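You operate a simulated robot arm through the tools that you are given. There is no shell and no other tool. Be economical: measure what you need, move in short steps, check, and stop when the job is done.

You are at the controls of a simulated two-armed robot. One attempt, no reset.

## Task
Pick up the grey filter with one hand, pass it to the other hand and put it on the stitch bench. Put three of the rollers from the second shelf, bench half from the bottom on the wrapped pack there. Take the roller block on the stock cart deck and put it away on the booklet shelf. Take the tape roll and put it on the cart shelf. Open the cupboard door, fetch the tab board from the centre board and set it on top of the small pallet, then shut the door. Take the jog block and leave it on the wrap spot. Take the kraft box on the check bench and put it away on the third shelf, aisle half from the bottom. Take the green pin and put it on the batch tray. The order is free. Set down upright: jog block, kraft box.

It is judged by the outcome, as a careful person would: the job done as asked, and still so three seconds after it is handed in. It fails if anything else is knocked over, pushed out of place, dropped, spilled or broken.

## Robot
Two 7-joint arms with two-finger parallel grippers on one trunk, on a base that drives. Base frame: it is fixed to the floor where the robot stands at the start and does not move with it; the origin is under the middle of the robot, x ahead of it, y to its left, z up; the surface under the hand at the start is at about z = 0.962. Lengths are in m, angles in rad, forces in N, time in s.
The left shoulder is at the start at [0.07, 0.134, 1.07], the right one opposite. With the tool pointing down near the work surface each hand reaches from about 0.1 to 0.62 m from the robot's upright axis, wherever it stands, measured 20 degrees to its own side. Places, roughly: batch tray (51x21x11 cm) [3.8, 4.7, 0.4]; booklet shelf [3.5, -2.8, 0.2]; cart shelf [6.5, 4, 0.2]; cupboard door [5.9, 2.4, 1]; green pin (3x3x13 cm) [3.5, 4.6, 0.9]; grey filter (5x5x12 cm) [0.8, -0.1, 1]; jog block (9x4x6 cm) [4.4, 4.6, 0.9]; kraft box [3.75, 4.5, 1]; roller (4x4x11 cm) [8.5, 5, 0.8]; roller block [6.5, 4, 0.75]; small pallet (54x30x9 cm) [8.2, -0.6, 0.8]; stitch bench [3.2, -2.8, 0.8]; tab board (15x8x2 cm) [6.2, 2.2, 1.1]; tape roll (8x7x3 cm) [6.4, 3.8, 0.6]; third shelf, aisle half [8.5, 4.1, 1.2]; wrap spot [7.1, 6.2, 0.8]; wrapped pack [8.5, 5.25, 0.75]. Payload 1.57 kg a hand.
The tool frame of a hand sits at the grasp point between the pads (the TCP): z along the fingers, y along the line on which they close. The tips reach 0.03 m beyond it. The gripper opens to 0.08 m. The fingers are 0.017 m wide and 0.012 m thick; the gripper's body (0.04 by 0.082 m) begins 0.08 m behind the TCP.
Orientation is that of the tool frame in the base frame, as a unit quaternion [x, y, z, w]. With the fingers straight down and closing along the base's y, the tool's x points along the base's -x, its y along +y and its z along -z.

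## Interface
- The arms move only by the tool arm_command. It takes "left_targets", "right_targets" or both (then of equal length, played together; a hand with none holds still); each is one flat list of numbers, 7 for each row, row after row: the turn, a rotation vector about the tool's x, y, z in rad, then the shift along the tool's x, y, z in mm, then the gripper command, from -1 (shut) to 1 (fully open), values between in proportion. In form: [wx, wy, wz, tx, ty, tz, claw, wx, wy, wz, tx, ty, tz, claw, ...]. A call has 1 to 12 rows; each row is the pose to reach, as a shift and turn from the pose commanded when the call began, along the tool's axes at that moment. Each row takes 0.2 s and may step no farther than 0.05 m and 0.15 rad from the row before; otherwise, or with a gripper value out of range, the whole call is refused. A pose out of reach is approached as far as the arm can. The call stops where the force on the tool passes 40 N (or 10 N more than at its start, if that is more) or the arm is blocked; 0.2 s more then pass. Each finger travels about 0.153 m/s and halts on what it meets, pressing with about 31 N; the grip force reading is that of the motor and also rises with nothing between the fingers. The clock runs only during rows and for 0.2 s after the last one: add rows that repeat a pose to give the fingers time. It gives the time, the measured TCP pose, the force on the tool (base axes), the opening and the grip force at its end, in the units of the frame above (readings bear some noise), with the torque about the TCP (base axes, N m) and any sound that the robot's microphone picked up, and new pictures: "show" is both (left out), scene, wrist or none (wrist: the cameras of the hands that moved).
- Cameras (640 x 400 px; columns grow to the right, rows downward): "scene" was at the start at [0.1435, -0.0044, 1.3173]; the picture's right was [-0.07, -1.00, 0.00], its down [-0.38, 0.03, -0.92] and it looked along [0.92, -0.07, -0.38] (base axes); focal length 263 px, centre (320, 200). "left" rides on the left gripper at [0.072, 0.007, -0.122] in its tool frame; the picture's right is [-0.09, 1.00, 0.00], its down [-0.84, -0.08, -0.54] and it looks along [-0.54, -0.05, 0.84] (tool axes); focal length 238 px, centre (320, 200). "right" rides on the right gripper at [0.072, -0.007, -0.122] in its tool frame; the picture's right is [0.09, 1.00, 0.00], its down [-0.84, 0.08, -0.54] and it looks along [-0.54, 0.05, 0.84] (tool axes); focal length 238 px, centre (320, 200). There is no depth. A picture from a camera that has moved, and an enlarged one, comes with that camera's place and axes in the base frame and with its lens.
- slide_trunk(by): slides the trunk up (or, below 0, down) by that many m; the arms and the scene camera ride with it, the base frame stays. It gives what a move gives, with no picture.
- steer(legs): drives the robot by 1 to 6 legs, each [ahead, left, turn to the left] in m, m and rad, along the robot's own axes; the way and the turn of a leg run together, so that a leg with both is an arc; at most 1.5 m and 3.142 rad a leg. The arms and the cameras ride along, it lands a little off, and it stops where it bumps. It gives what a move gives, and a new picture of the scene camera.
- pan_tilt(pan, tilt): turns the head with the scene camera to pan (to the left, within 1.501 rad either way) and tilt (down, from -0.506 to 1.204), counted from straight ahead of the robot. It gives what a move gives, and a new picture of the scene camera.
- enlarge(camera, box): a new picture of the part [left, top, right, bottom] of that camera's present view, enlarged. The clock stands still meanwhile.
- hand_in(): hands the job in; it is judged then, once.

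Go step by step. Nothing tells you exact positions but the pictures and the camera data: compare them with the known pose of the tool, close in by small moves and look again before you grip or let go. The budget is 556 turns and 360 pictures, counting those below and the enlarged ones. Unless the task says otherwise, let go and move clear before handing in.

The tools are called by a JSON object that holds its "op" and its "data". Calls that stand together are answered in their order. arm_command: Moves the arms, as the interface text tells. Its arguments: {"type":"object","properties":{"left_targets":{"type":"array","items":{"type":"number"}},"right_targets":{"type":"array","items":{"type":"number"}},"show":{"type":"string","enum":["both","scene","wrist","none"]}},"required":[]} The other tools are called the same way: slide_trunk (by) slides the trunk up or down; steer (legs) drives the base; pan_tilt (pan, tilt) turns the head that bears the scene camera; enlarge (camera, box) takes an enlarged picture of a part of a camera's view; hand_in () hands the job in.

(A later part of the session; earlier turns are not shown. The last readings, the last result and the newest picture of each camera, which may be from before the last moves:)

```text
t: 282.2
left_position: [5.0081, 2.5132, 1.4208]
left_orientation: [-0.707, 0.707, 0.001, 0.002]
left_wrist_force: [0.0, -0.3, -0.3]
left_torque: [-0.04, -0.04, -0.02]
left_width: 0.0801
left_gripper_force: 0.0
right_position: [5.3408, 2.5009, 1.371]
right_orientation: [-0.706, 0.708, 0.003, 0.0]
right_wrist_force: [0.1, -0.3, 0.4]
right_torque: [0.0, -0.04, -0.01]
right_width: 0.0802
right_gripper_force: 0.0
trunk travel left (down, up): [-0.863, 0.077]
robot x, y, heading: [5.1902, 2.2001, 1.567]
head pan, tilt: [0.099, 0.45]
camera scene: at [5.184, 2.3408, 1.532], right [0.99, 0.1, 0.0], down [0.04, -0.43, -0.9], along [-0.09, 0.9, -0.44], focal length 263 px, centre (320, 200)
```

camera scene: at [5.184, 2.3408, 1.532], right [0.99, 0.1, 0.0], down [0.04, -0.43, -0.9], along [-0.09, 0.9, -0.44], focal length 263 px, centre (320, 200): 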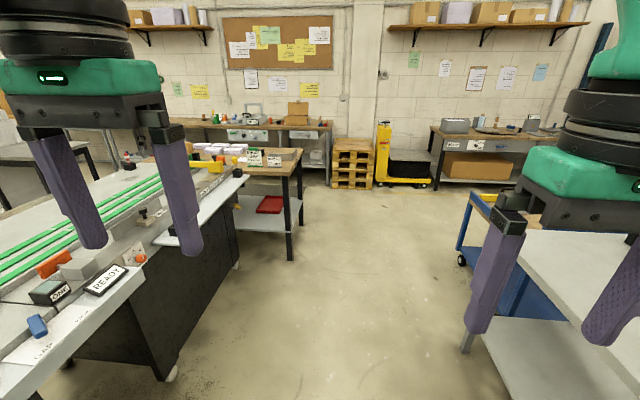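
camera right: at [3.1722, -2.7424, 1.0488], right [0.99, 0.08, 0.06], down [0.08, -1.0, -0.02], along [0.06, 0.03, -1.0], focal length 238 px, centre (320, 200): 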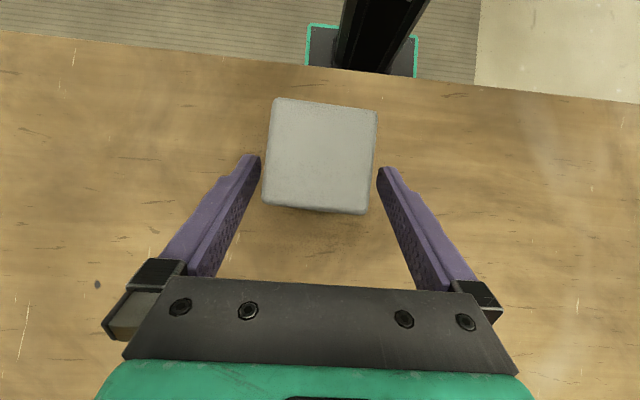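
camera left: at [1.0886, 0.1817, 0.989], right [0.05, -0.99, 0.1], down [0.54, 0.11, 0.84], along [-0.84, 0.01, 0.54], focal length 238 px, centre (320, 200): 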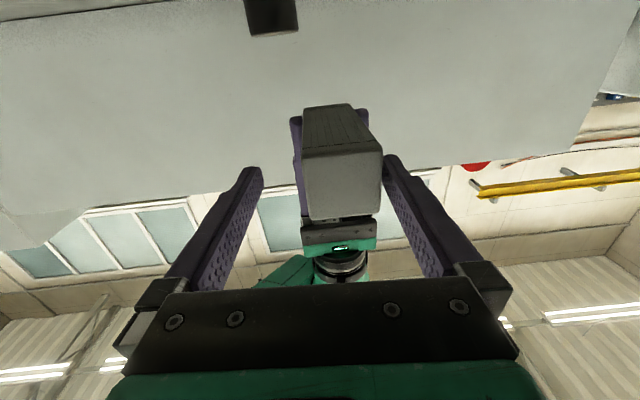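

{"op": "steer", "data": {"legs": [[1.45, 0, 0], [1.2, 0, 0], [0, 0, 1.571]]}}

{"op": "pan_tilt", "data": {"pan": 0.15, "tilt": 0.45}}

```text
t: 299.0
left_position: [4.8187, 4.6567, 1.4199]
left_orientation: [1.0, 0.028, -0.002, -0.001]
left_wrist_force: [0.5, -0.4, 0.2]
left_torque: [-0.01, 0.01, -0.04]
left_width: 0.0801
left_gripper_force: 0.0
right_position: [4.812, 4.9896, 1.3711]
right_orientation: [1.0, 0.027, -0.003, 0.004]
right_wrist_force: [0.3, -0.7, 0.3]
right_torque: [0.01, -0.01, 0.0]
right_width: 0.08
right_gripper_force: 0.0
trunk travel left (down, up): [-0.863, 0.077]
robot x, y, heading: [5.1236, 4.8575, -3.087]
head pan, tilt: [0.099, 0.45]
camera scene: at [4.9841, 4.8428, 1.532], right [-0.16, 0.99, 0.0], down [0.43, 0.07, -0.9], along [-0.89, -0.14, -0.44], focal length 263 px, centre (320, 200)
```

scene: 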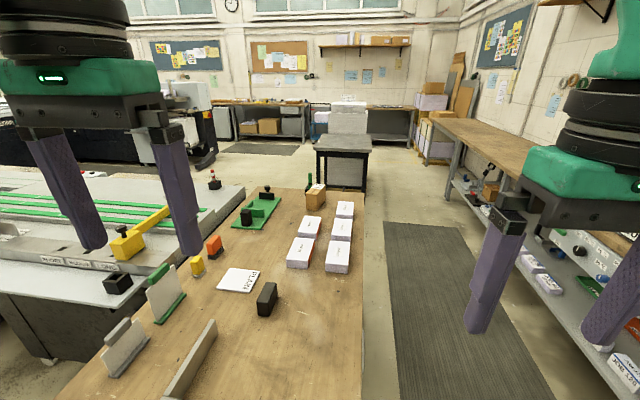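

```text
t: 299.7
left_position: [4.8196, 4.6571, 1.4212]
left_orientation: [1.0, 0.028, -0.003, -0.001]
left_wrist_force: [0.9, -0.3, 0.6]
left_torque: [0.05, -0.01, -0.04]
left_width: 0.08
left_gripper_force: 0.0
right_position: [4.812, 4.9877, 1.3704]
right_orientation: [1.0, 0.027, -0.002, 0.003]
right_wrist_force: [-0.3, -0.5, -0.3]
right_torque: [0.01, -0.02, -0.02]
right_width: 0.0798
right_gripper_force: 0.1
trunk travel left (down, up): [-0.863, 0.077]
robot x, y, heading: [5.1276, 4.8584, -3.083]
head pan, tilt: [0.15, 0.45]
camera scene: at [4.9849, 4.838, 1.532], right [-0.21, 0.98, 0.0], down [0.43, 0.09, -0.9], along [-0.88, -0.19, -0.44], focal length 263 px, centre (320, 200)
```

scene: 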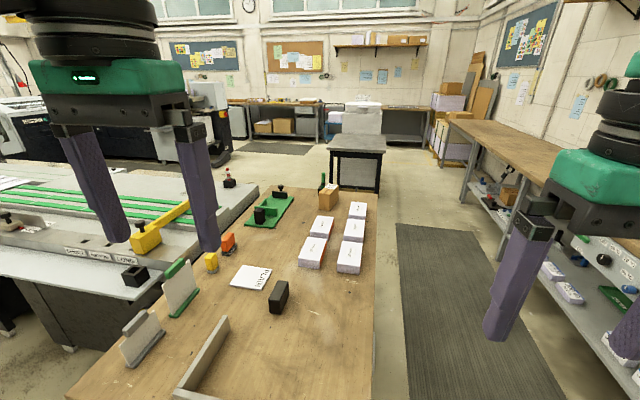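

Visible: jog block (black, ~[4.42,4.58]), kraft box ~[3.76,4.6], green pin ~[3.55,4.55]. I'll approach from the north aisle, facing the bench.

{"op": "steer", "data": {"legs": [[0, -0.5, -0.058], [1.3, 0, 0], [0, 0, 1.571]]}}

{"op": "pan_tilt", "data": {"pan": 0, "tilt": 0.8}}

```text
t: 312.6
left_position: [3.9786, 5.0554, 1.4214]
left_orientation: [0.717, 0.697, -0.002, 0.001]
left_wrist_force: [0.9, -0.3, 0.6]
left_torque: [0.01, -0.01, 0.01]
left_width: 0.08
left_gripper_force: 0.1
right_position: [3.6476, 5.0776, 1.3713]
right_orientation: [0.717, 0.697, 0.001, 0.004]
right_wrist_force: [-0.6, 0.0, 0.4]
right_torque: [-0.02, 0.0, -0.02]
right_width: 0.0799
right_gripper_force: 0.1
trunk travel left (down, up): [-0.863, 0.077]
robot x, y, heading: [3.806, 5.3773, -1.599]
head pan, tilt: [0.15, 0.45]
camera scene: at [3.8145, 5.2375, 1.532], right [-0.99, -0.12, 0.0], down [-0.05, 0.43, -0.9], along [0.11, -0.89, -0.44], focal length 263 px, centre (320, 200)
```

scene: 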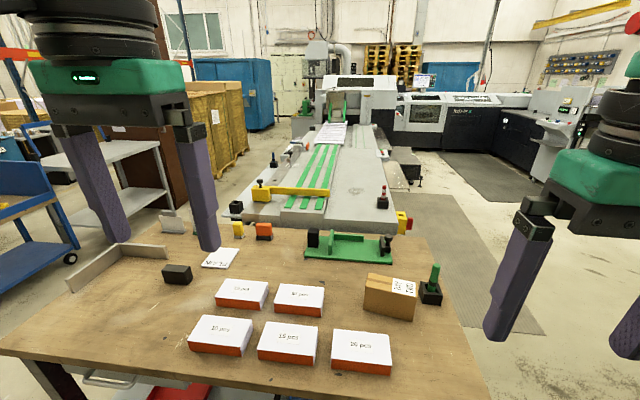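

```text
t: 313.4
left_position: [3.9791, 5.0557, 1.4198]
left_orientation: [0.717, 0.697, -0.002, 0.0]
left_wrist_force: [0.5, 0.3, 0.4]
left_torque: [-0.01, -0.01, 0.0]
left_width: 0.0798
left_gripper_force: 0.0
right_position: [3.6486, 5.0772, 1.3715]
right_orientation: [0.718, 0.696, 0.001, 0.005]
right_wrist_force: [0.1, 0.7, -0.4]
right_torque: [-0.02, 0.0, 0.03]
right_width: 0.08
right_gripper_force: 0.1
trunk travel left (down, up): [-0.863, 0.077]
robot x, y, heading: [3.8067, 5.3756, -1.596]
head pan, tilt: [0.0, 0.799]
camera scene: at [3.8015, 5.248, 1.5016], right [-1.0, 0.03, 0.0], down [0.02, 0.72, -0.7], along [-0.02, -0.7, -0.72], focal length 263 px, centre (320, 200)
```

scene: 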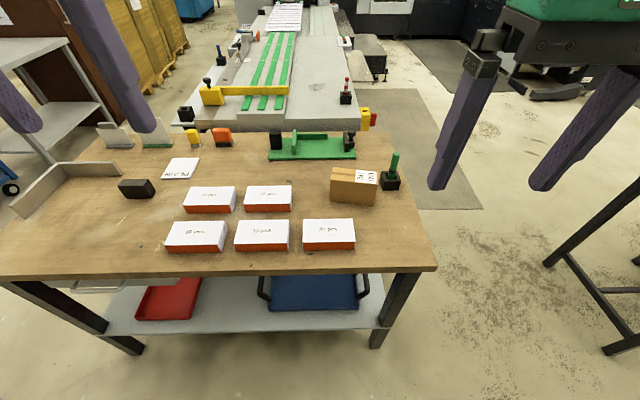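

The blue tray under the bench at [3.8,4.7] is the batch tray (53 cm wide); the green pin stands in a black holder at ~[3.54,4.6]. Move closer and lower.

{"op": "steer", "data": {"legs": [[0.2, -0.08, 0.025]]}}

{"op": "slide_trunk", "data": {"by": -0.2}}

{"op": "arm_command", "data": {"right_targets": [0, 0, 0, -45, -10, 0, 1, 0, 0, 0, -90, -20, 0, 1, 0, 0, 0, -130, -20, 0, 1, 0, 0, 0, -160, -20, 0, 1, 0, 0, 0, -160, -20, 0, 1]}}

```text
t: 315.1
left_position: [3.906, 4.8634, 1.4201]
left_orientation: [0.708, 0.706, -0.004, 0.002]
left_wrist_force: [0.2, 1.0, 0.1]
left_torque: [-0.03, 0.03, 0.0]
left_width: 0.0798
left_gripper_force: 0.0
right_position: [3.5753, 4.8778, 1.3727]
right_orientation: [0.708, 0.706, -0.001, 0.006]
right_wrist_force: [0.8, 1.3, 0.1]
right_torque: [-0.02, 0.0, -0.02]
right_width: 0.0799
right_gripper_force: 0.1
trunk travel left (down, up): [-0.863, 0.077]
robot x, y, heading: [3.7214, 5.176, -1.574]
head pan, tilt: [0.0, 0.799]
camera scene: at [3.7246, 5.0529, 1.5021], right [-1.0, 0.0, 0.0], down [0.0, 0.71, -0.7], along [0.0, -0.7, -0.71], focal length 263 px, centre (320, 200)
```

scene: 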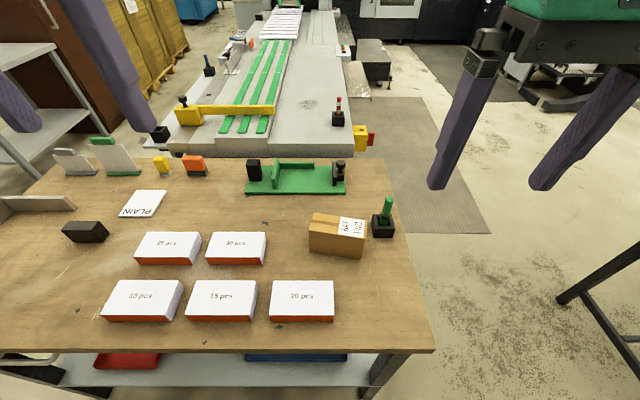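

```text
t: 317.3
left_position: [3.9049, 4.8606, 1.2197]
left_orientation: [0.708, 0.706, -0.002, 0.002]
left_wrist_force: [0.1, -0.4, -0.6]
left_torque: [-0.02, 0.0, 0.0]
left_width: 0.08
left_gripper_force: 0.1
right_position: [3.5739, 4.873, 1.1704]
right_orientation: [0.709, 0.706, 0.0, 0.005]
right_wrist_force: [-0.3, 0.7, -0.8]
right_torque: [-0.02, 0.03, -0.01]
right_width: 0.0801
right_gripper_force: 0.0
trunk travel left (down, up): [-0.663, 0.277]
robot x, y, heading: [3.7209, 5.1737, -1.571]
head pan, tilt: [0.0, 0.799]
```

```text
t: 318.5
left_position: [3.9043, 4.8598, 1.2206]
left_orientation: [0.708, 0.706, -0.002, 0.001]
left_wrist_force: [0.3, 0.0, -0.3]
left_torque: [-0.01, 0.01, -0.03]
left_width: 0.0801
left_gripper_force: 0.1
right_position: [3.552, 4.7119, 1.1722]
right_orientation: [0.708, 0.706, 0.0, 0.005]
right_wrist_force: [0.4, -1.0, -0.2]
right_torque: [-0.01, -0.02, -0.03]
right_width: 0.0798
right_gripper_force: 0.0
trunk travel left (down, up): [-0.663, 0.277]
robot x, y, heading: [3.7227, 5.1742, -1.572]
head pan, tilt: [0.0, 0.799]
camera scene: at [3.7223, 5.0486, 1.3016], right [-1.0, 0.0, 0.0], down [0.0, 0.72, -0.7], along [0.0, -0.7, -0.72], focal length 263 px, centre (320, 200)
camera right: at [3.5444, 4.7862, 1.2938], right [1.0, 0.09, 0.01], down [0.07, -0.83, 0.55], along [0.05, -0.55, -0.84], focal length 238 px, centre (320, 200)
```

scene: 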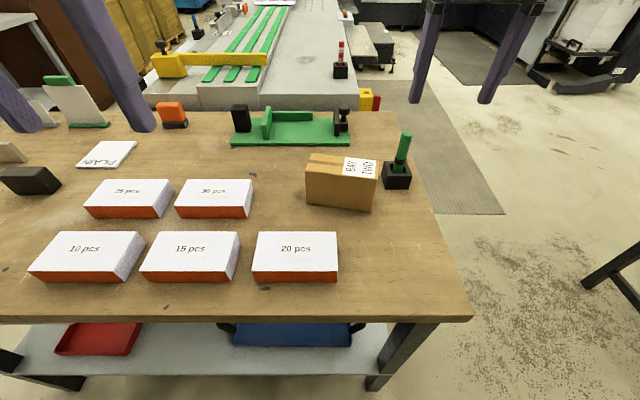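
right: 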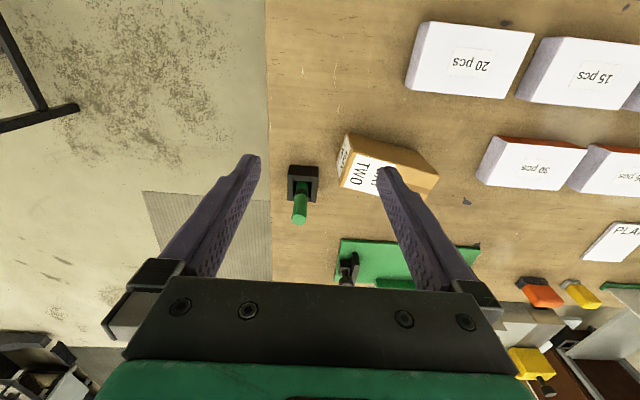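

Pin top triangulates at [3.532,4.543,0.98]. Partially close the fingers (to clear the kraft box) and move over it, nudging the base forward 5 cm.

{"op": "steer", "data": {"legs": [[0.05, -0.03, 0]]}}

{"op": "arm_command", "data": {"right_targets": [0, 0, 0, -40, 0, 0, 0.3, 0, 0, 0, -80, 0, 30, 0.3, 0, 0, 0, -110, 0, 60, 0.3, 0, 0, 0, -115, 0, 90, 0.3, 0, 0, 0, -115, 0, 110, 0.3, 0, 0, 0, -115, 0, 110, 0.3], "show": "wrist"}}

```text
t: 319.4
left_position: [3.878, 4.8123, 1.2211]
left_orientation: [0.708, 0.706, -0.005, 0.002]
left_wrist_force: [-0.4, 0.2, -0.1]
left_torque: [0.01, 0.0, -0.01]
left_width: 0.0799
left_gripper_force: 0.1
right_position: [3.524, 4.6654, 1.1746]
right_orientation: [0.709, 0.706, -0.002, 0.006]
right_wrist_force: [0.5, -0.4, 0.1]
right_torque: [0.0, -0.02, 0.0]
right_width: 0.08
right_gripper_force: 0.1
trunk travel left (down, up): [-0.663, 0.277]
robot x, y, heading: [3.6922, 5.1219, -1.57]
head pan, tilt: [0.0, 0.799]
camera scene: at [3.6952, 5.0006, 1.302], right [-1.0, 0.0, 0.0], down [0.0, 0.71, -0.7], along [0.0, -0.7, -0.71], focal length 263 px, centre (320, 200)
```

scene: 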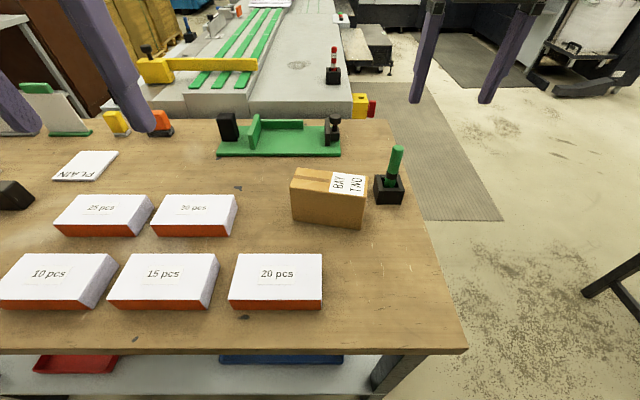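

```text
t: 320.8
left_position: [3.8744, 4.8084, 1.2204]
left_orientation: [0.708, 0.706, -0.003, 0.002]
left_wrist_force: [1.1, 1.1, 0.7]
left_torque: [-0.02, -0.04, 0.02]
left_width: 0.0802
left_gripper_force: 0.0
right_position: [3.5217, 4.5568, 1.0586]
right_orientation: [0.709, 0.706, -0.001, 0.005]
right_wrist_force: [0.0, 0.0, 0.3]
right_torque: [-0.01, 0.01, -0.01]
right_width: 0.0523
right_gripper_force: 0.0
right hand out of reach, approached as far as the arm can: row 2, 3, 4, 5, 6
trunk travel left (down, up): [-0.663, 0.277]
robot x, y, heading: [3.6947, 5.1273, -1.572]
head pan, tilt: [0.0, 0.799]
camera right: at [3.5149, 4.6307, 1.1785], right [1.0, 0.09, 0.01], down [0.07, -0.83, 0.55], along [0.05, -0.55, -0.84], focal length 238 px, centre (320, 200)
```

right: 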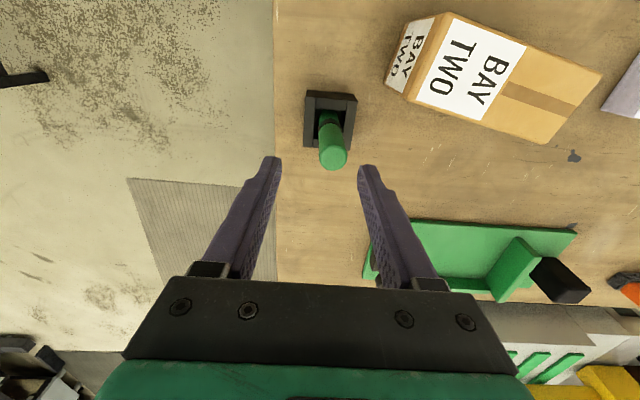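

{"op": "arm_command", "data": {"right_targets": [0, 0, 0, -6, 8, 15, 0.3, 0, 0, 0, -10, 13, 40, 0.3, 0, 0, 0, -10, 13, 55, 0.3, 0, 0, 0, -10, 13, 55, 0.3], "show": "wrist"}}

```text
t: 321.8
left_position: [3.8758, 4.8083, 1.2207]
left_orientation: [0.708, 0.706, -0.002, 0.002]
left_wrist_force: [-0.1, 0.0, 0.9]
left_torque: [0.0, 0.0, 0.03]
left_width: 0.0799
left_gripper_force: 0.0
right_position: [3.5347, 4.5443, 1.0041]
right_orientation: [0.709, 0.705, 0.001, 0.005]
right_wrist_force: [-0.9, 0.1, -0.4]
right_torque: [-0.01, 0.0, 0.01]
right_width: 0.0523
right_gripper_force: 0.1
trunk travel left (down, up): [-0.663, 0.277]
robot x, y, heading: [3.6958, 5.1214, -1.576]
head pan, tilt: [0.0, 0.799]
camera right: at [3.5265, 4.6191, 1.1253], right [1.0, 0.09, 0.01], down [0.07, -0.83, 0.55], along [0.05, -0.55, -0.84], focal length 238 px, centre (320, 200)
```

right: 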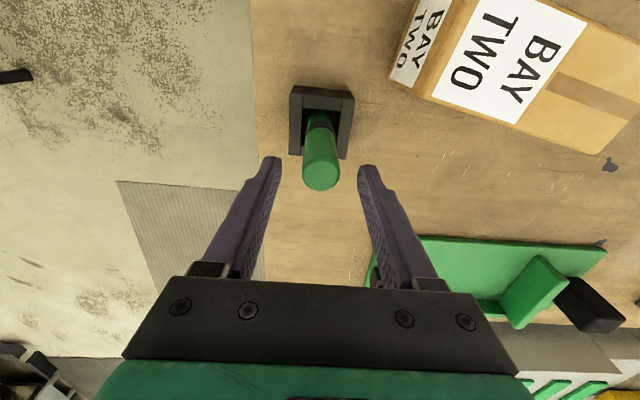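

Aligned. Descend 50 mm more and close.

{"op": "arm_command", "data": {"right_targets": [0, 0, 0, 0, -1, 25, 0.3, 0, 0, 0, 0, -1, 46, 0.3, 0, 0, 0, 0, -1, 46, 0.3, 0, 0, 0, 0, -1, 46, -1, 0, 0, 0, 0, -1, 46, -1, 0, 0, 0, 0, -1, 46, -1], "show": "wrist"}}

```text
t: 323.2
left_position: [3.8759, 4.8078, 1.2206]
left_orientation: [0.708, 0.706, -0.002, 0.001]
left_wrist_force: [0.9, -0.8, 0.1]
left_torque: [0.05, 0.02, 0.02]
left_width: 0.08
left_gripper_force: 0.1
right_position: [3.5357, 4.5467, 0.9592]
right_orientation: [0.708, 0.706, -0.001, 0.005]
right_wrist_force: [-0.8, -1.0, 2.0]
right_torque: [-0.04, 0.05, 0.01]
right_width: 0.0258
right_gripper_force: 31.0
trunk travel left (down, up): [-0.663, 0.277]
robot x, y, heading: [3.6953, 5.1259, -1.573]
head pan, tilt: [0.0, 0.799]
camera right: at [3.5274, 4.6207, 1.0797], right [1.0, 0.09, 0.01], down [0.07, -0.83, 0.55], along [0.05, -0.55, -0.84], focal length 238 px, centre (320, 200)
```

right: 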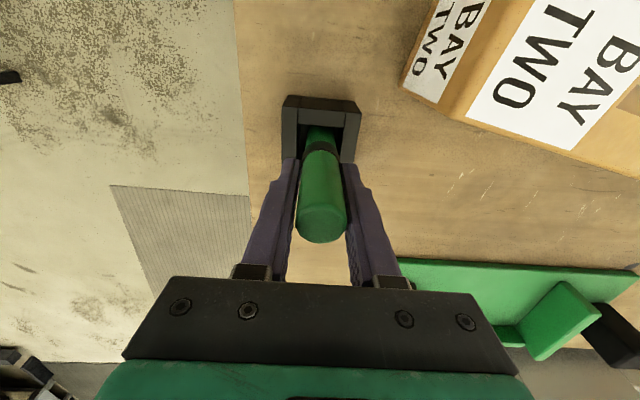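

{"op": "arm_command", "data": {"right_targets": [0, 0, 0, 0, 0, -25, -1, 0, 0, 0, 0, 0, -50, -1, 0, 0, 0, 0, 0, -80, -1, 0, 0, 0, 10, 0, -110, -1]}}

```text
t: 324.2
left_position: [3.8752, 4.8094, 1.2214]
left_orientation: [0.709, 0.705, -0.003, 0.002]
left_wrist_force: [-0.7, 0.4, 0.0]
left_torque: [-0.01, 0.01, 0.07]
left_width: 0.08
left_gripper_force: 0.1
right_position: [3.5353, 4.5588, 1.0665]
right_orientation: [0.709, 0.705, -0.002, 0.006]
right_wrist_force: [0.6, 0.3, -1.3]
right_torque: [-0.05, -0.02, -0.02]
right_width: 0.0256
right_gripper_force: 31.3
trunk travel left (down, up): [-0.663, 0.277]
robot x, y, heading: [3.6943, 5.1245, -1.575]
head pan, tilt: [0.0, 0.799]
camera scene: at [3.6929, 4.9981, 1.3017], right [-1.0, 0.0, 0.0], down [0.0, 0.72, -0.7], along [0.0, -0.7, -0.72], focal length 263 px, centre (320, 200)
camera right: at [3.5267, 4.6333, 1.1886], right [1.0, 0.09, 0.01], down [0.07, -0.83, 0.55], along [0.05, -0.55, -0.84], focal length 238 px, centre (320, 200)
```

scene: 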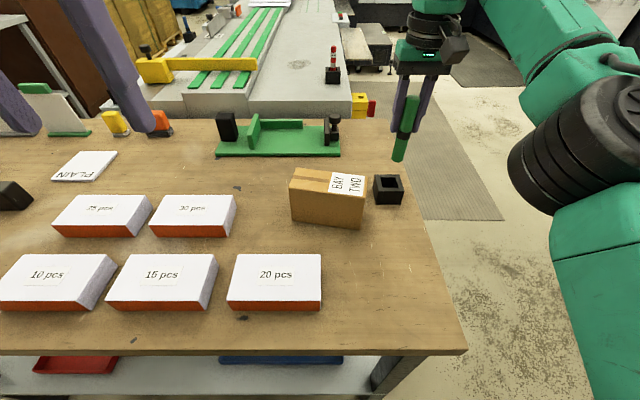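
right: 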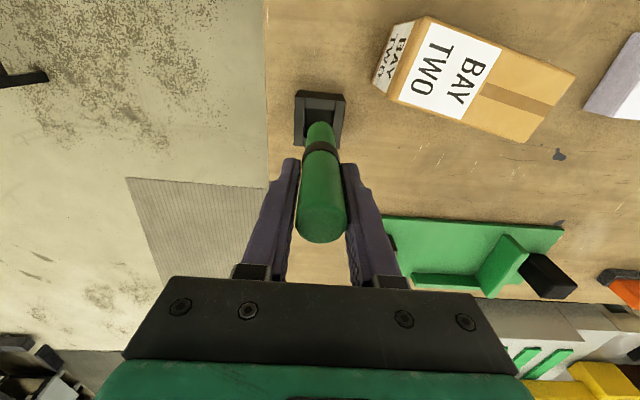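

Pin lifted cleanly, holder stayed. Now back off, retract and lower to look at the batch tray under the bench.

{"op": "arm_command", "data": {"right_targets": [0, 0, 0, 40, 0, 0, -1, 0, 0, 0, 80, 0, 0, -1, 0, 0, 0, 120, 0, 0, -1, 0, 0, 0, 160, 0, 0, -1, 0, 0, 0, 200, 0, 0, -1], "show": "none"}}

{"op": "steer", "data": {"legs": [[-0.42, 0.08, 0]]}}

{"op": "slide_trunk", "data": {"by": -0.4}}

{"op": "pan_tilt", "data": {"pan": 0, "tilt": 0.55}}

```text
t: 325.4
left_position: [3.8738, 4.8106, 1.2216]
left_orientation: [0.708, 0.706, -0.003, 0.002]
left_wrist_force: [0.0, 0.1, -0.3]
left_torque: [-0.03, -0.03, 0.01]
left_width: 0.0801
left_gripper_force: 0.2
right_position: [3.5356, 4.7592, 1.0664]
right_orientation: [0.709, 0.706, 0.0, 0.005]
right_wrist_force: [-0.6, 0.1, -1.0]
right_torque: [-0.05, -0.02, 0.03]
right_width: 0.0256
right_gripper_force: 31.2
trunk travel left (down, up): [-0.663, 0.277]
robot x, y, heading: [3.6924, 5.1289, -1.572]
head pan, tilt: [0.0, 0.799]
```

```text
t: 328.1
left_position: [3.9544, 5.2259, 1.2202]
left_orientation: [0.71, 0.704, -0.003, 0.001]
left_wrist_force: [0.6, -0.5, 0.4]
left_torque: [-0.01, 0.0, 0.01]
left_width: 0.0801
left_gripper_force: 0.0
right_position: [3.6146, 5.1773, 1.0659]
right_orientation: [0.712, 0.703, 0.002, 0.005]
right_wrist_force: [0.0, 0.3, -1.5]
right_torque: [0.02, -0.03, 0.03]
right_width: 0.0258
right_gripper_force: 31.4
trunk travel left (down, up): [-0.663, 0.277]
robot x, y, heading: [3.7745, 5.5469, -1.581]
head pan, tilt: [0.0, 0.799]
camera scene: at [3.7739, 5.415, 1.3015], right [-1.0, 0.01, 0.0], down [0.01, 0.72, -0.7], along [-0.01, -0.7, -0.72], focal length 263 px, centre (320, 200)
```

scene: 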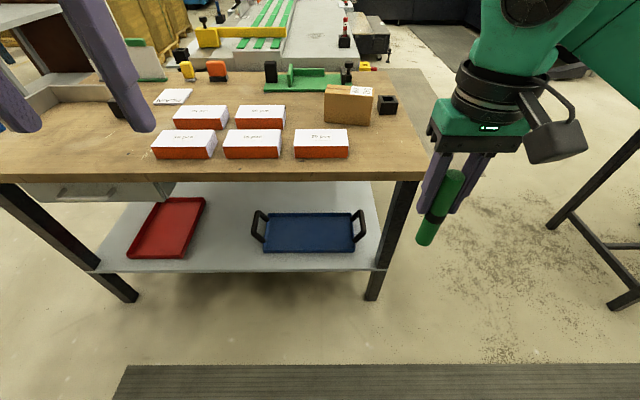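

```text
t: 331.9
left_position: [3.9547, 5.2275, 0.8201]
left_orientation: [0.711, 0.704, -0.003, 0.002]
left_wrist_force: [-0.2, -0.9, 0.3]
left_torque: [0.01, 0.0, 0.01]
left_width: 0.0801
left_gripper_force: 0.1
right_position: [3.6154, 5.1777, 0.6658]
right_orientation: [0.711, 0.703, 0.001, 0.005]
right_wrist_force: [0.0, 0.0, -1.5]
right_torque: [0.02, 0.01, -0.01]
right_width: 0.0259
right_gripper_force: 31.4
trunk travel left (down, up): [-0.263, 0.677]
robot x, y, heading: [3.7768, 5.54, -1.581]
head pan, tilt: [0.0, 0.799]
```

```text
t: 332.6
left_position: [3.9537, 5.2266, 0.8203]
left_orientation: [0.711, 0.703, -0.002, 0.001]
left_wrist_force: [0.4, -1.0, 0.0]
left_torque: [0.01, -0.02, -0.01]
left_width: 0.0801
left_gripper_force: 0.1
right_position: [3.6164, 5.1774, 0.6654]
right_orientation: [0.711, 0.703, 0.0, 0.004]
right_wrist_force: [-0.4, 0.6, -0.6]
right_torque: [-0.02, 0.0, 0.04]
right_width: 0.0258
right_gripper_force: 30.9
trunk travel left (down, up): [-0.263, 0.677]
robot x, y, heading: [3.7771, 5.5422, -1.577]
head pan, tilt: [0.0, 0.55]
camera scene: at [3.774, 5.4068, 0.9229], right [-1.0, 0.01, 0.0], down [0.0, 0.52, -0.85], along [-0.01, -0.85, -0.52], focal length 263 px, centre (320, 200)
```

scene: 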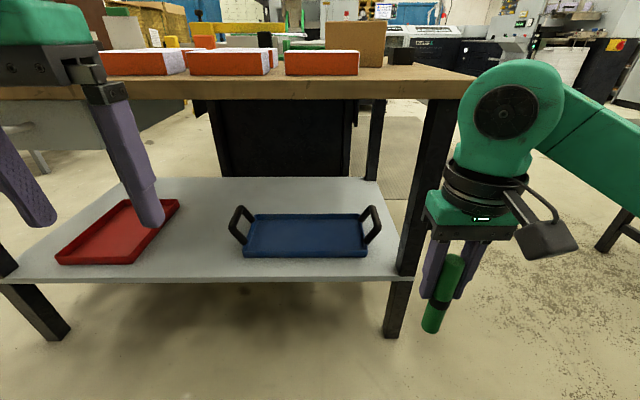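

Tray floor is at z≈0.33, y 4.57–4.78, x≈3.63–4.0. Retract left hand, pitch right hand forward 60°, then go lower and slide in.

{"op": "arm_command", "data": {"left_targets": [0, 0, 0, 40, 0, 0, 1, 0, 0, 0, 80, 0, 0, 1, 0, 0, 0, 110, 0, 0, 1, 0, 0, 0, 110, 0, 0, 1, 0, 0, 0, 110, 0, 0, 1, 0, 0, 0, 110, 0, 0, 1, 0, 0, 0, 110, 0, 0, 1, 0, 0, 0, 110, 0, 0, 1], "right_targets": [0, -0.13, 0, 0, 0, 0, -1, 0, -0.26, 0, 0, 0, 0, -1, 0, -0.39, 0, 0, 0, 0, -1, 0, -0.52, 0, 0, 0, 0, -1, 0, -0.65, 0, 0, 0, 0, -1, 0, -0.78, 0, 0, 0, 0, -1, 0, -0.91, 0, 0, 0, 0, -1, 0, -1.05, 0, 0, 0, 0, -1], "show": "scene"}}

```text
t: 334.4
left_position: [3.9265, 5.3327, 0.792]
left_orientation: [0.711, 0.703, -0.003, 0.0]
left_wrist_force: [0.0, -0.3, -0.8]
left_torque: [-0.02, 0.01, 0.0]
left_width: 0.0802
left_gripper_force: 0.0
left hand out of reach, approached as far as the arm can: row 1, 2, 3, 4, 5, 6, 7, 8
right_position: [3.6306, 5.1744, 0.6697]
right_orientation: [0.622, 0.641, -0.317, 0.318]
right_wrist_force: [0.3, -0.3, -1.7]
right_torque: [0.03, -0.01, 0.0]
right_width: 0.0258
right_gripper_force: 31.0
right hand out of reach, approached as far as the arm can: row 8
trunk travel left (down, up): [-0.263, 0.677]
robot x, y, heading: [3.7764, 5.5439, -1.573]
head pan, tilt: [0.0, 0.55]
camera scene: at [3.7746, 5.4069, 0.9229], right [-1.0, 0.01, 0.0], down [0.0, 0.52, -0.85], along [-0.01, -0.85, -0.52], focal length 263 px, centre (320, 200)
```

scene: 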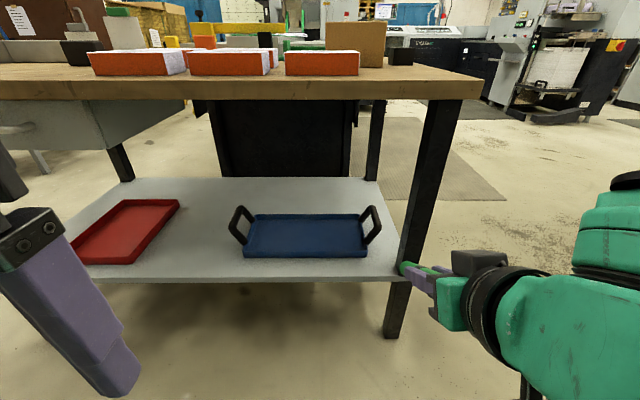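

{"op": "slide_trunk", "data": {"by": -0.19}}

{"op": "steer", "data": {"legs": [[0, 0.18, 0], [0.3, 0, 0]]}}

{"op": "pan_tilt", "data": {"pan": -0.1, "tilt": 0.65}}

```text
t: 336.5
left_position: [3.926, 5.3335, 0.6019]
left_orientation: [0.71, 0.704, -0.003, 0.001]
left_wrist_force: [1.1, 1.0, 0.1]
left_torque: [-0.01, -0.01, 0.01]
left_width: 0.08
left_gripper_force: 0.1
right_position: [3.6311, 5.1741, 0.479]
right_orientation: [0.622, 0.641, -0.316, 0.319]
right_wrist_force: [1.5, -0.6, -1.2]
right_torque: [0.01, 0.01, 0.01]
right_width: 0.0255
right_gripper_force: 31.2
trunk travel left (down, up): [-0.073, 0.867]
robot x, y, heading: [3.7755, 5.5421, -1.581]
head pan, tilt: [0.0, 0.55]
```

```text
t: 339.7
left_position: [4.104, 5.0339, 0.6024]
left_orientation: [0.708, 0.706, -0.003, 0.001]
left_wrist_force: [-0.4, 0.2, -0.6]
left_torque: [0.0, -0.03, -0.01]
left_width: 0.0798
left_gripper_force: 0.0
right_position: [3.8111, 4.8733, 0.4788]
right_orientation: [0.62, 0.644, -0.314, 0.32]
right_wrist_force: [0.2, 0.1, -2.6]
right_torque: [0.03, 0.02, -0.03]
right_width: 0.0257
right_gripper_force: 31.0
trunk travel left (down, up): [-0.073, 0.867]
robot x, y, heading: [3.9533, 5.246, -1.574]
head pan, tilt: [0.0, 0.55]
camera scene: at [3.9526, 5.1073, 0.7329], right [-1.0, 0.0, 0.0], down [0.0, 0.52, -0.85], along [0.0, -0.85, -0.52], focal length 263 px, centre (320, 200)
```

scene: 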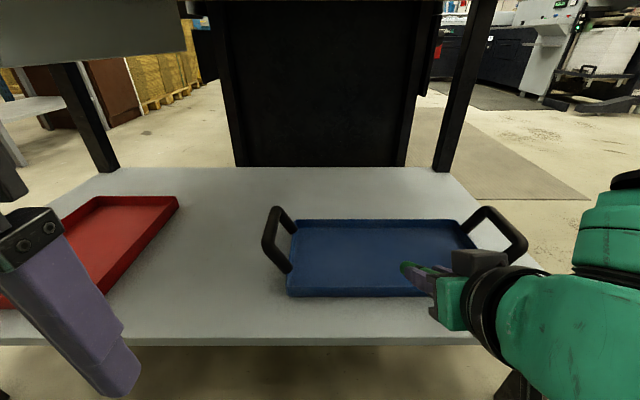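

```text
t: 340.3
left_position: [4.1033, 5.0357, 0.6019]
left_orientation: [0.708, 0.707, -0.003, 0.001]
left_wrist_force: [-0.5, 0.3, 1.0]
left_torque: [-0.01, 0.01, 0.01]
left_width: 0.08
left_gripper_force: 0.1
right_position: [3.8108, 4.8733, 0.4787]
right_orientation: [0.62, 0.643, -0.315, 0.319]
right_wrist_force: [0.3, -0.1, -1.5]
right_torque: [0.01, 0.03, 0.01]
right_width: 0.0255
right_gripper_force: 31.0
trunk travel left (down, up): [-0.073, 0.867]
robot x, y, heading: [3.9538, 5.2449, -1.572]
head pan, tilt: [-0.099, 0.649]
camera scene: at [3.944, 5.1108, 0.7242], right [-0.99, 0.1, 0.0], down [0.06, 0.6, -0.8], along [-0.08, -0.79, -0.6], focal length 263 px, centre (320, 200)
```

scene: 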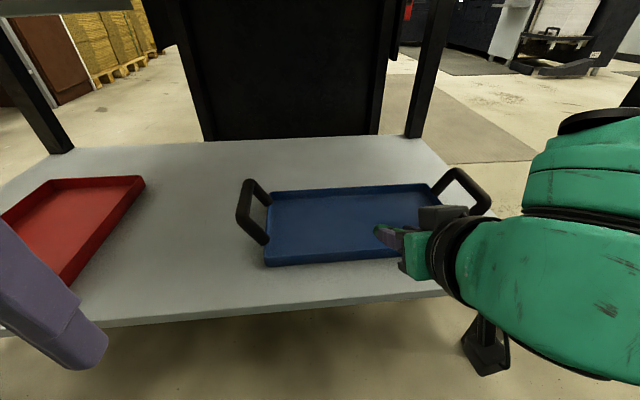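

Slide forward 14 cm over the tray.

{"op": "arm_command", "data": {"right_targets": [0, 0, 0, -20, 0, 27, -1, 0, 0, 0, -42, 0, 56, -1, 0, 0, 0, -64, 0, 85, -1, 0, 0, 0, -86, 0, 114, -1, 0, 0, 0, -86, 0, 114, -1]}}

```text
t: 341.5
left_position: [4.1039, 5.0349, 0.6018]
left_orientation: [0.708, 0.706, -0.002, 0.001]
left_wrist_force: [-0.3, 1.2, 0.5]
left_torque: [0.01, -0.01, -0.01]
left_width: 0.0801
left_gripper_force: 0.1
right_position: [3.8135, 4.731, 0.4801]
right_orientation: [0.62, 0.644, -0.315, 0.32]
right_wrist_force: [0.4, -0.1, -2.0]
right_torque: [0.04, -0.02, -0.03]
right_width: 0.0258
right_gripper_force: 30.5
trunk travel left (down, up): [-0.073, 0.867]
robot x, y, heading: [3.9516, 5.2443, -1.576]
head pan, tilt: [-0.099, 0.649]
camera scene: at [3.944, 5.1107, 0.7241], right [-0.99, 0.1, 0.0], down [0.06, 0.6, -0.8], along [-0.08, -0.79, -0.6], focal length 263 px, centre (320, 200)
camera right: at [3.8026, 4.8723, 0.4948], right [0.99, 0.09, -0.08], down [0.09, -0.06, 0.99], along [0.08, -0.99, -0.07], focal length 238 px, centre (320, 200)
```

scene: 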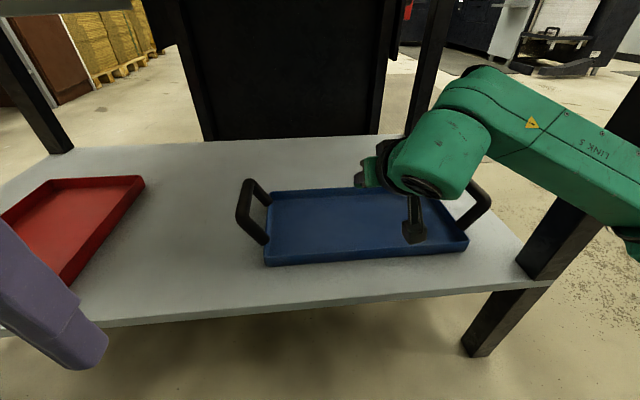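
right: 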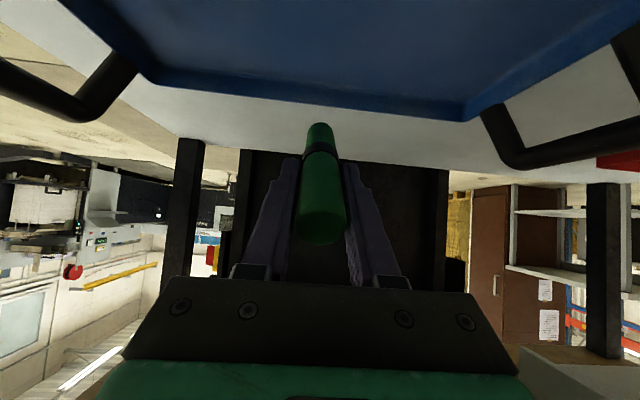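

{"op": "arm_command", "data": {"right_targets": [0, 0, 0, 16, 0, 12, -1, 0, 0, 0, 32, 0, 24, -1, 0, 0, 0, 46, 0, 34, -1, 0, 0, 0, 46, 0, 34, -1]}}

```text
t: 342.5
left_position: [4.1036, 5.0339, 0.6021]
left_orientation: [0.708, 0.706, -0.002, 0.001]
left_wrist_force: [0.1, 0.1, 0.4]
left_torque: [-0.01, 0.02, 0.0]
left_width: 0.0799
left_gripper_force: 0.0
right_position: [3.814, 4.7308, 0.4219]
right_orientation: [0.621, 0.643, -0.315, 0.32]
right_wrist_force: [0.4, 0.5, -1.1]
right_torque: [0.04, 0.01, 0.01]
right_width: 0.0259
right_gripper_force: 31.5
trunk travel left (down, up): [-0.073, 0.867]
robot x, y, heading: [3.9535, 5.2463, -1.574]
head pan, tilt: [-0.099, 0.649]
camera scene: at [3.9439, 5.1107, 0.7241], right [-0.99, 0.1, 0.0], down [0.06, 0.6, -0.8], along [-0.08, -0.79, -0.6], focal length 263 px, centre (320, 200)
camera right: at [3.8018, 4.8733, 0.4376], right [0.99, 0.09, -0.08], down [0.09, -0.06, 0.99], along [0.08, -0.99, -0.07], focal length 238 px, centre (320, 200)
```

scene: 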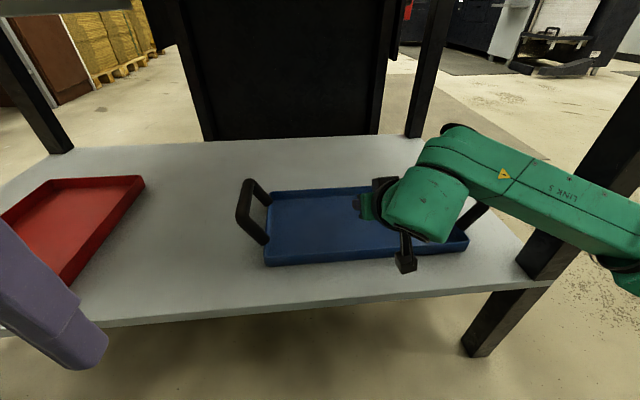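
right: 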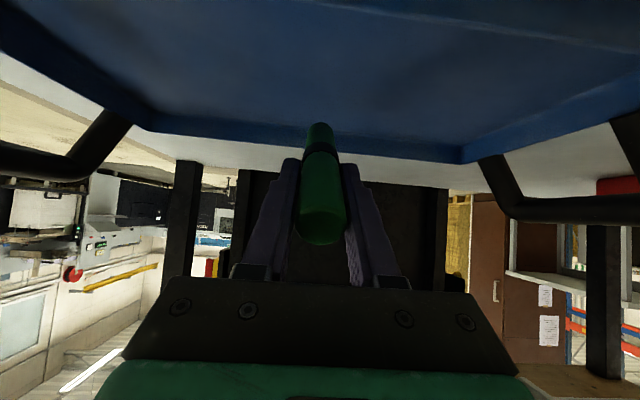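

{"op": "arm_command", "data": {"right_targets": [0, 0, 0, 5, 0, 4, -1, 0, 0, 0, 10, 0, 8, -1, 0, 0, 0, 15, 0, 11, -1, 0, 0, 0, 20, 0, 15, -1, 0, 0, 0, 24, 0, 18, -1], "show": "wrist"}}

```text
t: 343.7
left_position: [4.1034, 5.0356, 0.6026]
left_orientation: [0.709, 0.706, -0.003, 0.002]
left_wrist_force: [-1.3, -0.7, 0.0]
left_torque: [0.03, -0.01, -0.05]
left_width: 0.0798
left_gripper_force: 0.1
right_position: [3.8147, 4.7306, 0.3944]
right_orientation: [0.62, 0.642, -0.317, 0.321]
right_wrist_force: [-1.1, -0.2, 5.0]
right_torque: [-0.33, 0.01, -0.06]
right_width: 0.0256
right_gripper_force: 31.6
trunk travel left (down, up): [-0.073, 0.867]
robot x, y, heading: [3.9513, 5.2455, -1.568]
head pan, tilt: [-0.099, 0.649]
camera right: at [3.8037, 4.8724, 0.4092], right [0.99, 0.09, -0.08], down [0.09, -0.06, 0.99], along [0.08, -0.99, -0.06], focal length 238 px, centre (320, 200)
```

right: 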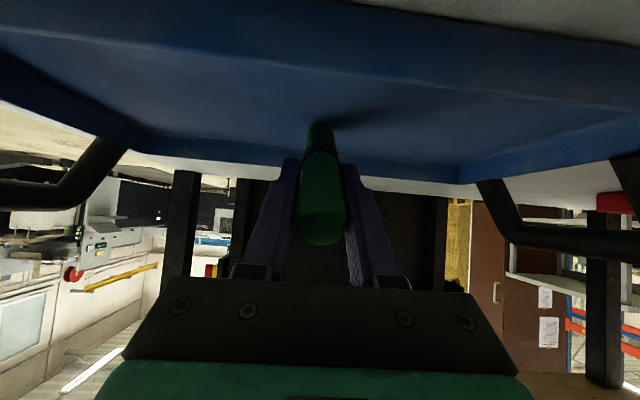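

{"op": "arm_command", "data": {"right_targets": [0, 0, 0, 3, 0, 2, -1, 0, 0, 0, 6, 0, 4, -1, 0, 0, 0, 9, 0, 7, -1, 0, 0, 0, 12, 0, 9, -1, 0, 0, 0, 16, 0, 12, -1], "show": "wrist"}}

```text
t: 344.9
left_position: [4.104, 5.0363, 0.6021]
left_orientation: [0.708, 0.706, -0.003, 0.003]
left_wrist_force: [0.5, 0.3, 0.2]
left_torque: [-0.03, 0.0, 0.0]
left_width: 0.08
left_gripper_force: 0.1
right_position: [3.8153, 4.7308, 0.3743]
right_orientation: [0.62, 0.643, -0.316, 0.32]
right_wrist_force: [1.6, 6.5, 15.8]
right_torque: [-0.88, -0.28, 0.1]
right_width: 0.0255
right_gripper_force: 31.3
trunk travel left (down, up): [-0.073, 0.867]
robot x, y, heading: [3.9529, 5.2447, -1.571]
head pan, tilt: [-0.099, 0.649]
camera right: at [3.8029, 4.8725, 0.3892], right [0.99, 0.09, -0.08], down [0.09, -0.06, 0.99], along [0.08, -0.99, -0.07], focal length 238 px, centre (320, 200)
```

right: 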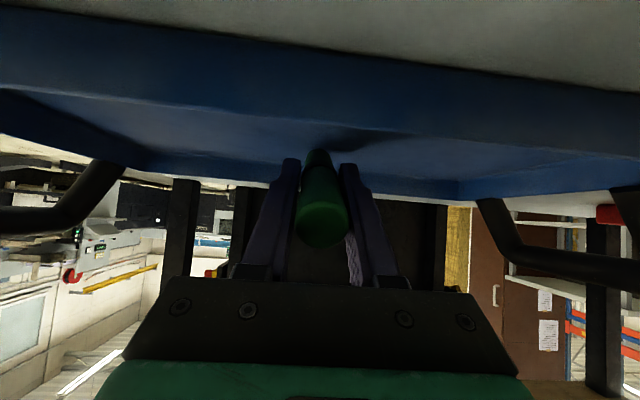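

{"op": "arm_command", "data": {"right_targets": [0, 0, 0, 3, 0, 2, -1, 0, 0, 0, 6, 0, 5, -1, 0, 0, 0, 6, 0, 5, -0.5, 0, 0, 0, 6, 0, 5, 0, 0, 0, 0, 6, 0, 5, 0, 0, 0, 0, 6, 0, 5, 0], "show": "wrist"}}

```text
t: 346.3
left_position: [4.1038, 5.0344, 0.6025]
left_orientation: [0.708, 0.706, -0.003, 0.001]
left_wrist_force: [0.2, 0.6, -0.1]
left_torque: [0.0, 0.0, 0.01]
left_width: 0.08
left_gripper_force: 0.0
right_position: [3.8155, 4.7311, 0.3651]
right_orientation: [0.621, 0.643, -0.315, 0.319]
right_wrist_force: [-0.3, 0.3, 0.0]
right_torque: [0.0, 0.01, 0.0]
right_width: 0.04
right_gripper_force: 0.0
trunk travel left (down, up): [-0.073, 0.867]
robot x, y, heading: [3.9527, 5.2465, -1.571]
head pan, tilt: [-0.099, 0.649]
camera right: at [3.8032, 4.8718, 0.3802], right [0.99, 0.09, -0.08], down [0.09, -0.06, 0.99], along [0.08, -0.99, -0.07], focal length 238 px, centre (320, 200)
```

right: 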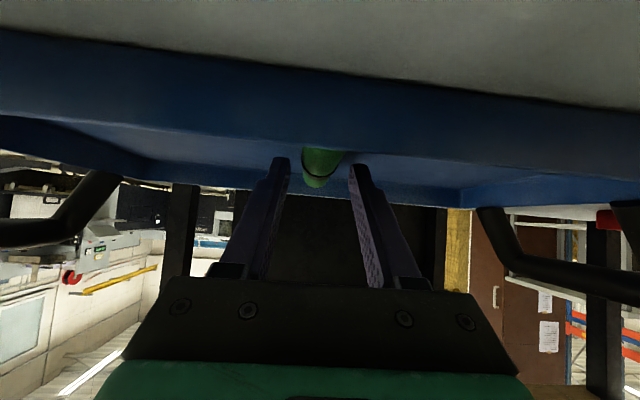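

The pin lies on the tray. Raise, then withdraw.

{"op": "arm_command", "data": {"right_targets": [0, 0, 0, 0, 0, 0, 0.5, 0, 0, 0, -24, 0, -18, 0.5, 0, 0, 0, -52, 0, -39, 0.5, 0, 0, 0, -80, 0, -60, 0.5, 0, 0, 0, -58, 0, -90, 0.5, 0, 0, 0, -36, 0, -120, 0.5, 0, 0, 0, -14, 0, -150, 0.5, 0, 0, 0, 8, 0, -180, 0.5], "show": "scene"}}

```text
t: 348.1
left_position: [4.1032, 5.0337, 0.6024]
left_orientation: [0.708, 0.706, -0.003, 0.001]
left_wrist_force: [-0.5, -0.2, 0.5]
left_torque: [-0.02, 0.0, -0.02]
left_width: 0.0796
left_gripper_force: 0.1
right_position: [3.8109, 4.8626, 0.468]
right_orientation: [0.62, 0.643, -0.315, 0.32]
right_wrist_force: [0.7, 0.7, 1.0]
right_torque: [0.02, 0.04, -0.01]
right_width: 0.0601
right_gripper_force: 0.1
right hand out of reach, approached as far as the arm can: row 8
trunk travel left (down, up): [-0.073, 0.867]
robot x, y, heading: [3.9516, 5.2454, -1.571]
head pan, tilt: [-0.099, 0.649]
camera scene: at [3.944, 5.1108, 0.7241], right [-0.99, 0.1, 0.0], down [0.06, 0.6, -0.8], along [-0.08, -0.79, -0.6], focal length 263 px, centre (320, 200)
```

scene: 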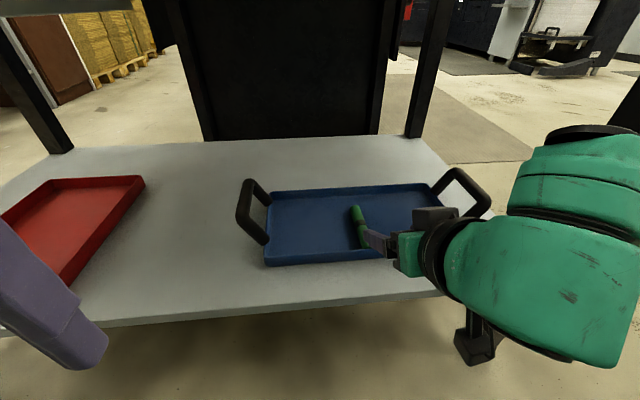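

Pin is in the batch tray. Back away, restore the hand and raise.

{"op": "steer", "data": {"legs": [[-0.35, 0, 0]]}}

{"op": "arm_command", "data": {"right_targets": [0, 0.13, 0, 0, 0, 0, 1, 0, 0.26, 0, 0, 0, 0, 1, 0, 0.39, 0, 0, 0, 0, 1, 0, 0.52, 0, 0, 0, 0, 1, 0, 0.65, 0, 0, 0, 0, 1, 0, 0.78, 0, 0, 0, 0, 1, 0, 0.93, 0, 0, 0, 0, 1, 0, 0.93, 0, 0, 0, 0, 1], "show": "none"}}

{"op": "slide_trunk", "data": {"by": 0.4}}

{"op": "slide_trunk", "data": {"by": 0.2}}

{"op": "pan_tilt", "data": {"pan": 0, "tilt": 0.7}}

```text
t: 350.4
left_position: [4.1035, 5.3898, 0.6025]
left_orientation: [0.709, 0.705, -0.002, 0.002]
left_wrist_force: [0.4, 0.1, -0.7]
left_torque: [0.01, 0.0, 0.01]
left_width: 0.08
left_gripper_force: 0.0
right_position: [3.8116, 5.2178, 0.4684]
right_orientation: [0.62, 0.643, -0.315, 0.32]
right_wrist_force: [-0.5, 0.4, -0.3]
right_torque: [0.02, -0.03, -0.02]
right_width: 0.0601
right_gripper_force: 0.1
trunk travel left (down, up): [-0.073, 0.867]
robot x, y, heading: [3.9527, 5.6007, -1.573]
head pan, tilt: [-0.099, 0.649]
camera scene: at [3.9449, 5.466, 0.7242], right [-0.99, 0.1, 0.0], down [0.06, 0.6, -0.8], along [-0.08, -0.79, -0.6], focal length 263 px, centre (320, 200)
```

scene: 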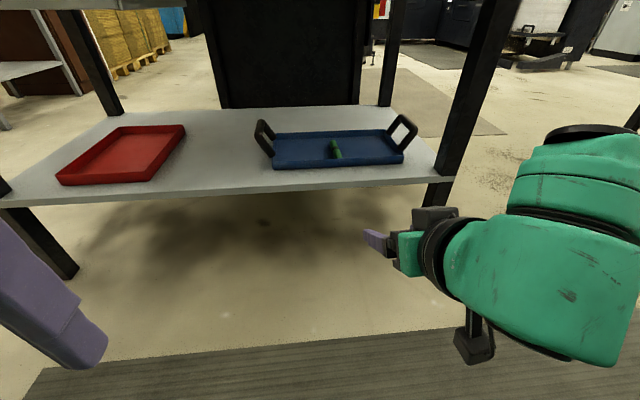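

```text
t: 352.2
left_position: [4.1054, 5.3897, 0.602]
left_orientation: [0.708, 0.706, -0.002, 0.001]
left_wrist_force: [-0.7, -0.7, 0.6]
left_torque: [0.02, -0.01, 0.01]
left_width: 0.0802
left_gripper_force: 0.1
right_position: [3.8107, 5.2178, 0.4681]
right_orientation: [0.696, 0.718, -0.004, -0.003]
right_wrist_force: [0.4, 0.6, -0.1]
right_torque: [0.03, -0.02, 0.02]
right_width: 0.0801
right_gripper_force: 0.1
trunk travel left (down, up): [-0.073, 0.867]
robot x, y, heading: [3.9507, 5.6031, -1.574]
head pan, tilt: [-0.099, 0.649]
```

```text
t: 356.1
left_position: [4.1056, 5.389, 1.0018]
left_orientation: [0.709, 0.706, -0.003, 0.002]
left_wrist_force: [-0.1, 0.3, 0.4]
left_torque: [0.0, 0.0, -0.02]
left_width: 0.0801
left_gripper_force: 0.1
right_position: [3.8109, 5.2173, 0.8686]
right_orientation: [0.697, 0.717, -0.004, -0.002]
right_wrist_force: [0.1, -1.3, 0.1]
right_torque: [0.0, -0.02, 0.01]
right_width: 0.0801
right_gripper_force: 0.0
trunk travel left (down, up): [-0.473, 0.467]
robot x, y, heading: [3.954, 5.599, -1.579]
head pan, tilt: [-0.099, 0.649]
```

```text
t: 358.2
left_position: [4.1047, 5.3897, 1.2026]
left_orientation: [0.709, 0.705, -0.002, 0.001]
left_wrist_force: [0.3, 0.1, 0.5]
left_torque: [0.01, -0.02, 0.02]
left_width: 0.0801
left_gripper_force: 0.1
right_position: [3.8101, 5.2181, 1.0686]
right_orientation: [0.696, 0.718, -0.004, -0.003]
right_wrist_force: [-0.3, 0.5, -0.4]
right_torque: [0.02, 0.02, 0.01]
right_width: 0.0798
right_gripper_force: 0.1
trunk travel left (down, up): [-0.673, 0.267]
robot x, y, heading: [3.9498, 5.6003, -1.575]
head pan, tilt: [-0.099, 0.649]
```

```text
t: 358.9
left_position: [4.1054, 5.39, 1.2031]
left_orientation: [0.709, 0.705, -0.003, 0.001]
left_wrist_force: [-0.9, -0.5, -0.4]
left_torque: [0.02, 0.05, -0.04]
left_width: 0.0799
left_gripper_force: 0.0
right_position: [3.8121, 5.2168, 1.0682]
right_orientation: [0.696, 0.718, -0.005, -0.002]
right_wrist_force: [0.2, 0.5, 0.0]
right_torque: [0.02, -0.01, -0.02]
right_width: 0.08
right_gripper_force: 0.1
trunk travel left (down, up): [-0.673, 0.267]
robot x, y, heading: [3.9524, 5.602, -1.577]
head pan, tilt: [0.0, 0.7]
camera scene: at [3.9535, 5.4672, 1.3198], right [-1.0, 0.0, 0.0], down [0.0, 0.64, -0.77], along [0.0, -0.76, -0.64], focal length 263 px, centre (320, 200)
```

scene: 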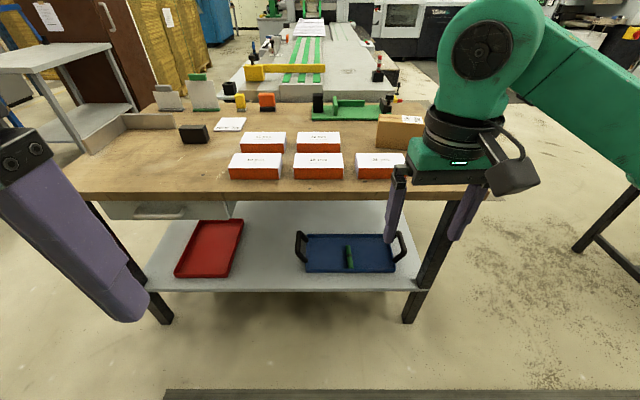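

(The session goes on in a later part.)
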